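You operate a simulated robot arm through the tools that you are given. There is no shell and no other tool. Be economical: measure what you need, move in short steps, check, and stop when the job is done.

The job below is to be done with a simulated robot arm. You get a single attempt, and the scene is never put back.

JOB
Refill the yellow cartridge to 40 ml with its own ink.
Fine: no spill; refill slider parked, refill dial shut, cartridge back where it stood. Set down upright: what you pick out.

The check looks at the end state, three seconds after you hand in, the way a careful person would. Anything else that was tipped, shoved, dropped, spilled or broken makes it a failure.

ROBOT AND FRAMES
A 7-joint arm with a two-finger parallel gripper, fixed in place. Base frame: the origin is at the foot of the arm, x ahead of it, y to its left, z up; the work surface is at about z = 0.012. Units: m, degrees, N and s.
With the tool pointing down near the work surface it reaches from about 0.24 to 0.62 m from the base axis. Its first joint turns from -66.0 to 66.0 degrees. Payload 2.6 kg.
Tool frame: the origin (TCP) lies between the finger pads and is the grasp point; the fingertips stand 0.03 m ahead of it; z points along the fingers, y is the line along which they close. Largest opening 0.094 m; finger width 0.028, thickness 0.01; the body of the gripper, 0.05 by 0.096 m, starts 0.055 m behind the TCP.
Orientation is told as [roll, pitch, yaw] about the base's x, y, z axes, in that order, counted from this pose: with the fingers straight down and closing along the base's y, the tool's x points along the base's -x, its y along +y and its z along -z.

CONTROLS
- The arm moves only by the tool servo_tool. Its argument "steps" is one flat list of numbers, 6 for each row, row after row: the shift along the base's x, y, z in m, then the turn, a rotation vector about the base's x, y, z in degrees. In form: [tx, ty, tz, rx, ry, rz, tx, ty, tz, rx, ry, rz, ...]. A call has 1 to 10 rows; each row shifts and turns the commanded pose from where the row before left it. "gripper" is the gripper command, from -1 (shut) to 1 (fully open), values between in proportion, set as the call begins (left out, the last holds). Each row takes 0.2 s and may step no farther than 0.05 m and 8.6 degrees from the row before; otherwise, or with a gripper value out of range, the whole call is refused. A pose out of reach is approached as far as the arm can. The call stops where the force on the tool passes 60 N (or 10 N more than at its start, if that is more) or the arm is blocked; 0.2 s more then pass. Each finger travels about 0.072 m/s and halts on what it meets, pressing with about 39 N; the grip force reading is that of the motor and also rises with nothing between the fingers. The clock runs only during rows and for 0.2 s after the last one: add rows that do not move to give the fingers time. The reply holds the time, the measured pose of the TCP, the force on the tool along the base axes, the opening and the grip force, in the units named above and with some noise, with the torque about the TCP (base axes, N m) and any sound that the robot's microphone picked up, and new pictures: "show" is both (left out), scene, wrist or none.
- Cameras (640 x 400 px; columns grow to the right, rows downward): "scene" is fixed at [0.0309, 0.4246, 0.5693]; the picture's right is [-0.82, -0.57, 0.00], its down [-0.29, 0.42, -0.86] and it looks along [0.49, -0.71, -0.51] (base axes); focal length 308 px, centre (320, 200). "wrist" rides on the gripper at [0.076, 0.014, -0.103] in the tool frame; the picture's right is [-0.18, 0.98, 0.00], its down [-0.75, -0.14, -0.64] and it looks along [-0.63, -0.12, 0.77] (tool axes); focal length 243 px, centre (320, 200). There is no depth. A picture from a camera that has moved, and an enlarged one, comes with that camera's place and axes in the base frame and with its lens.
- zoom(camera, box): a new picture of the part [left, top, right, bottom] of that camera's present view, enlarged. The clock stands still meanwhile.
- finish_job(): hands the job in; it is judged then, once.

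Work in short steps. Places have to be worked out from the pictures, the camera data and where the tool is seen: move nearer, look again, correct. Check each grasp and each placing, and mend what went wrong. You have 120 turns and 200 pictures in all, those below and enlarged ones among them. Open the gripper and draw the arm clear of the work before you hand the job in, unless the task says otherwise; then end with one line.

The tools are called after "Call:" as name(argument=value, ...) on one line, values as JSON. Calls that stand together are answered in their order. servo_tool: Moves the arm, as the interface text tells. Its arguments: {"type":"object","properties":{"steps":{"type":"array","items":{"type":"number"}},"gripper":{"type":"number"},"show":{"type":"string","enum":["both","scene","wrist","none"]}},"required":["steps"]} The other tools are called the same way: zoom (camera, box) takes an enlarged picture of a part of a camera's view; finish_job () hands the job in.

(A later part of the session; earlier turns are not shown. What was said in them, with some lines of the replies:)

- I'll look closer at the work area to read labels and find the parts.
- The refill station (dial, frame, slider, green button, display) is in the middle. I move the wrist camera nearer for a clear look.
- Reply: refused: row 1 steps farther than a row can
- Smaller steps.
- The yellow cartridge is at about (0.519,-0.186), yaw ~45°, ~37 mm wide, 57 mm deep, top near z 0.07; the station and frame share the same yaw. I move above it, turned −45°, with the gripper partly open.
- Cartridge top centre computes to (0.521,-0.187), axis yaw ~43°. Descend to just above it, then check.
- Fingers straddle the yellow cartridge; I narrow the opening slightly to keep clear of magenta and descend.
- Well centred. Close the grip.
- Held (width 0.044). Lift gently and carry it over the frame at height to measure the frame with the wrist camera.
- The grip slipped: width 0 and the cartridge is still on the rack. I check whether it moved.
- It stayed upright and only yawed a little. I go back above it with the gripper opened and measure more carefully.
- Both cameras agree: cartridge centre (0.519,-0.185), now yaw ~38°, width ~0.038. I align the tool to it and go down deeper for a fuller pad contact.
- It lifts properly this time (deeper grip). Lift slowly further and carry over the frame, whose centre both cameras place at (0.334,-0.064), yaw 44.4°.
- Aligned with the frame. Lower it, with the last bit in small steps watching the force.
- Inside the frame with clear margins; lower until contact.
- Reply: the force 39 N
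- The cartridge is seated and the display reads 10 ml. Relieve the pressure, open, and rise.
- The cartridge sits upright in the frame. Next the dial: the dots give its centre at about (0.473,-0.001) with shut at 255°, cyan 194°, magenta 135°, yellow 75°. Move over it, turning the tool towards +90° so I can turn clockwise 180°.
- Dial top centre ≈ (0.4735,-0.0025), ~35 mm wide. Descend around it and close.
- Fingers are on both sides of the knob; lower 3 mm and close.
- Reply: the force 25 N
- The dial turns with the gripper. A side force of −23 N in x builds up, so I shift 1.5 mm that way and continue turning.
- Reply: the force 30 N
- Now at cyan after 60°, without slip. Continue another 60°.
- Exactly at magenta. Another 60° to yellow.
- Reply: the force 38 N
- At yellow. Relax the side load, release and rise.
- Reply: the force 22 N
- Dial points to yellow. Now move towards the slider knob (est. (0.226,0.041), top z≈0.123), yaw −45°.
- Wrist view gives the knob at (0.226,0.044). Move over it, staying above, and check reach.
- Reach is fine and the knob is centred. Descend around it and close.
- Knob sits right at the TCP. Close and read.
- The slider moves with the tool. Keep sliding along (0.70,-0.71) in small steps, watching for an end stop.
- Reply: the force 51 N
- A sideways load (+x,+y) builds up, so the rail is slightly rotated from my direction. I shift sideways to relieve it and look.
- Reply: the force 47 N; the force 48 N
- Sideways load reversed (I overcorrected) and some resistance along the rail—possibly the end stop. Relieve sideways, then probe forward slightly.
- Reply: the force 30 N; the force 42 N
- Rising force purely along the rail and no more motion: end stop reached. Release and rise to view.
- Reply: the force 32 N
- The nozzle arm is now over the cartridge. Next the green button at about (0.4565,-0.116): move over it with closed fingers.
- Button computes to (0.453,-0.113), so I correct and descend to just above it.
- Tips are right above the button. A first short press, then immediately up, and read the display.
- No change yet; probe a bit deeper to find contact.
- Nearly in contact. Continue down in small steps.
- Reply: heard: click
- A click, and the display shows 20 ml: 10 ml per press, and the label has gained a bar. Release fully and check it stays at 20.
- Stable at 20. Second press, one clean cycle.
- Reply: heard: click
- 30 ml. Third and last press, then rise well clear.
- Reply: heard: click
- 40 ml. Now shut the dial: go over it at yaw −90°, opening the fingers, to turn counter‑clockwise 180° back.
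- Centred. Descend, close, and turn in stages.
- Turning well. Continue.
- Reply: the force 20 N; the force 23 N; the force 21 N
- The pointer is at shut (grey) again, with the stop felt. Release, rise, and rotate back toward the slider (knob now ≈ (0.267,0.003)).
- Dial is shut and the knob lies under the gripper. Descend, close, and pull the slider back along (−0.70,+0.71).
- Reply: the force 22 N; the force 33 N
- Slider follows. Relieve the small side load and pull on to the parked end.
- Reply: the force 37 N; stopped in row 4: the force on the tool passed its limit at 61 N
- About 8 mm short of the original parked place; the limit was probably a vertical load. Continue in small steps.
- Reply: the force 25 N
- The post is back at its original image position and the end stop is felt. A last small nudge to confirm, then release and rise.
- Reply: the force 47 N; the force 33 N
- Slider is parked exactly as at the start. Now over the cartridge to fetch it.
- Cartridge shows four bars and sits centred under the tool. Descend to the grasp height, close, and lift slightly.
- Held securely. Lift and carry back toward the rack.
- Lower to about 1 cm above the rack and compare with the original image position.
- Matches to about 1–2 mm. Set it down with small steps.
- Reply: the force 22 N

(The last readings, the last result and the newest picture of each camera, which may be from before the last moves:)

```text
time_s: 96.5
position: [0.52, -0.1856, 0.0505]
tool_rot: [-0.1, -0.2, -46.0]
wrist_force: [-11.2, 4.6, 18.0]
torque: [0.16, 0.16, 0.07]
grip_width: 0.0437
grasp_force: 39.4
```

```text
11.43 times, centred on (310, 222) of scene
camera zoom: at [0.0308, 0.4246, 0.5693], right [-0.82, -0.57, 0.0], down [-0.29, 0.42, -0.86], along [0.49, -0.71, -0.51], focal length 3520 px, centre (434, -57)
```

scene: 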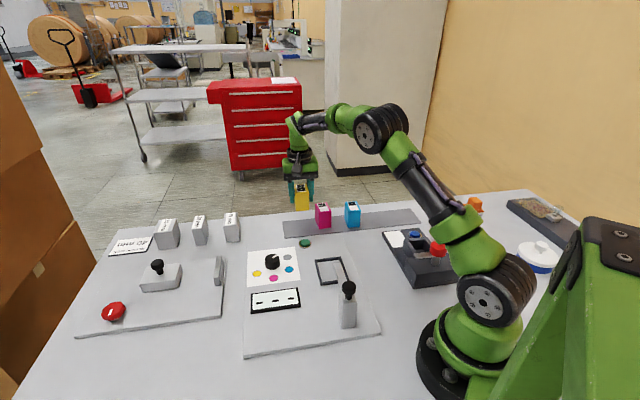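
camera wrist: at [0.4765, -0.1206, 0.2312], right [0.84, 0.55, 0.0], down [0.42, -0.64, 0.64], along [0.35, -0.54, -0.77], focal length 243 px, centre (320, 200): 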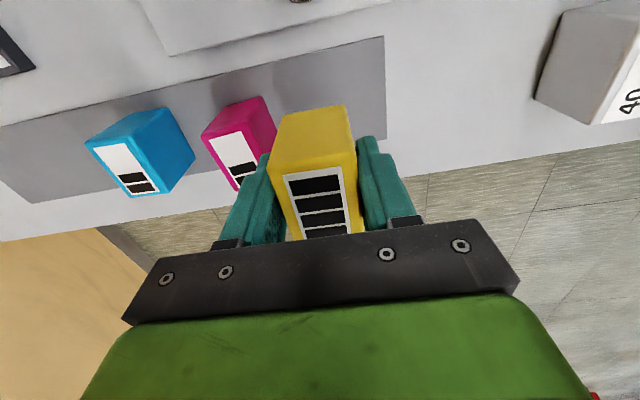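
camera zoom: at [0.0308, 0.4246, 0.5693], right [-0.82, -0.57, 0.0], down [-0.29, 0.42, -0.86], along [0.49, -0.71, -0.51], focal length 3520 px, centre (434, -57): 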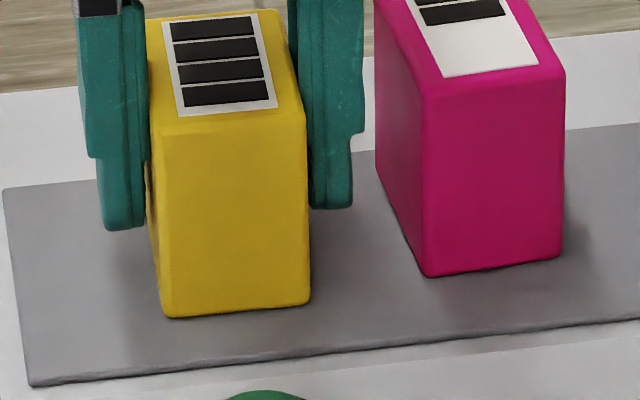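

Contact made. Ease up 1.2 mm, open only partly (magenta is close), then rise straight up.

Call:
servo_tool(steps=[0, 0, 0.0012, 0, 0, 0, 0, 0, 0, 0, 0, 0], show="none")

Call:
servo_tool(steps=[0, 0, 0, 0, 0, 0, 0, 0, 0, 0, 0, 0, 0, 0, 0.01, 0, 0, 0, 0, 0, 0.02, 0, 0, 0, 0, 0, 0.03, 0, 0, 0, 0, 0, 0.04, 0, 0, 0, 0, 0, 0.04, 0, 0, 0], gripper=0.13, show="none")

Call:
servo_tool(steps=[-0.03, 0.03, 0.02, 0, 0, 0, -0.03, 0.03, 0.02, 0, 0, 0, -0.03, 0.02, 0.02, 0, 0, 0, -0.03, 0.01, 0.02, 0, 0, 0, 0, 0, 0, 0, 0, 0], gripper=0.5)

Call:
zoom(camera="scene", box=[260, 170, 380, 245])

Call:
zoom(camera="scene", box=[220, 230, 380, 330])

```text
time_s: 97.1
position: [0.5199, -0.1851, 0.0516]
tool_rot: [-0.2, 0.0, -45.9]
wrist_force: [-0.4, 0.2, 5.5]
torque: [0.13, -0.12, 0.03]
grip_width: 0.0438
grasp_force: 39.3
```

```text
time_s: 98.7
position: [0.5201, -0.1821, 0.1904]
tool_rot: [-0.1, 0.0, -46.1]
wrist_force: [0.0, 0.9, 0.1]
torque: [0.03, 0.05, -0.03]
grip_width: 0.0532
grasp_force: 0.1
```

```text
time_s: 99.9
position: [0.3976, -0.0967, 0.2737]
tool_rot: [-0.3, 0.0, -46.1]
wrist_force: [-0.3, 0.4, -0.3]
torque: [-0.03, 0.0, 0.0]
grip_width: 0.0703
grasp_force: 0.1
camera wrist: at [0.3558, -0.0297, 0.3757], right [0.84, 0.55, 0.0], down [0.42, -0.64, 0.64], along [0.35, -0.54, -0.77], focal length 243 px, centre (320, 200)
```

scene: 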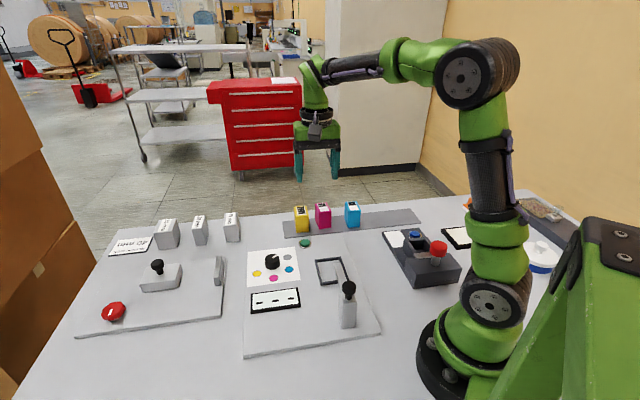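
wrist: 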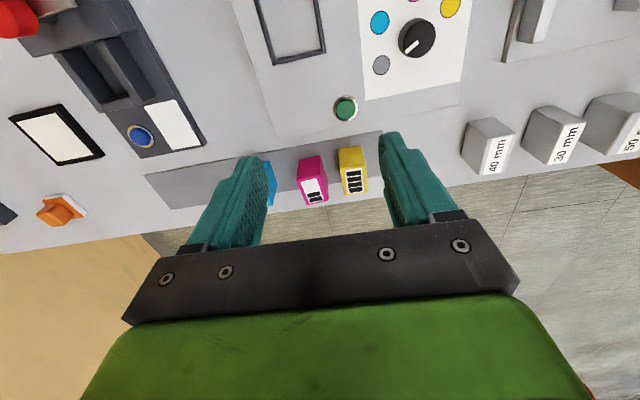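

```text
5.33 times, centred on (320, 208) of scene
camera zoom: at [0.0308, 0.4246, 0.5693], right [-0.82, -0.57, 0.0], down [-0.29, 0.42, -0.86], along [0.49, -0.71, -0.51], focal length 1643 px, centre (320, 160)
```

zoom: 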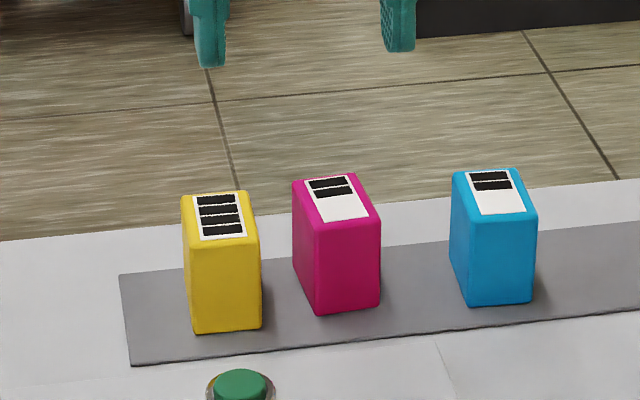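

```text
4.00 times, centred on (300, 280) of scene
camera zoom: at [0.0308, 0.4246, 0.5693], right [-0.82, -0.57, 0.0], down [-0.29, 0.42, -0.86], along [0.49, -0.71, -0.51], focal length 1232 px, centre (400, -120)
```

zoom: 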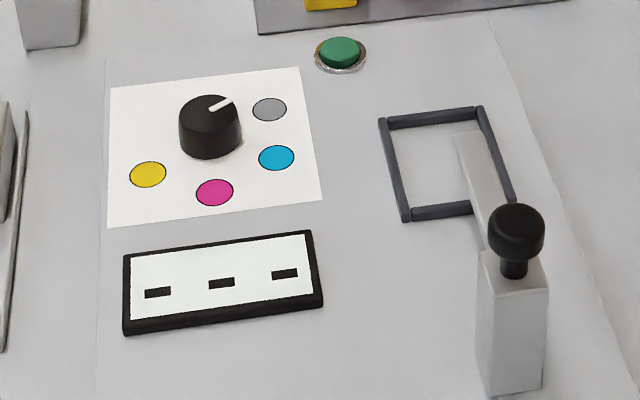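

Everything matches the start apart from the four bars: yellow stands upright in its place within about 2 mm, the dial is shut, the slider is parked and the arm is clear. Handing in.

Call:
finish_job()

```text
The job is handed in.
```

The yellow cartridge is filled to 40 ml with yellow ink and stands upright within about 2 mm of its original spot. The dial is shut, the slider is parked, and I saw no spill.
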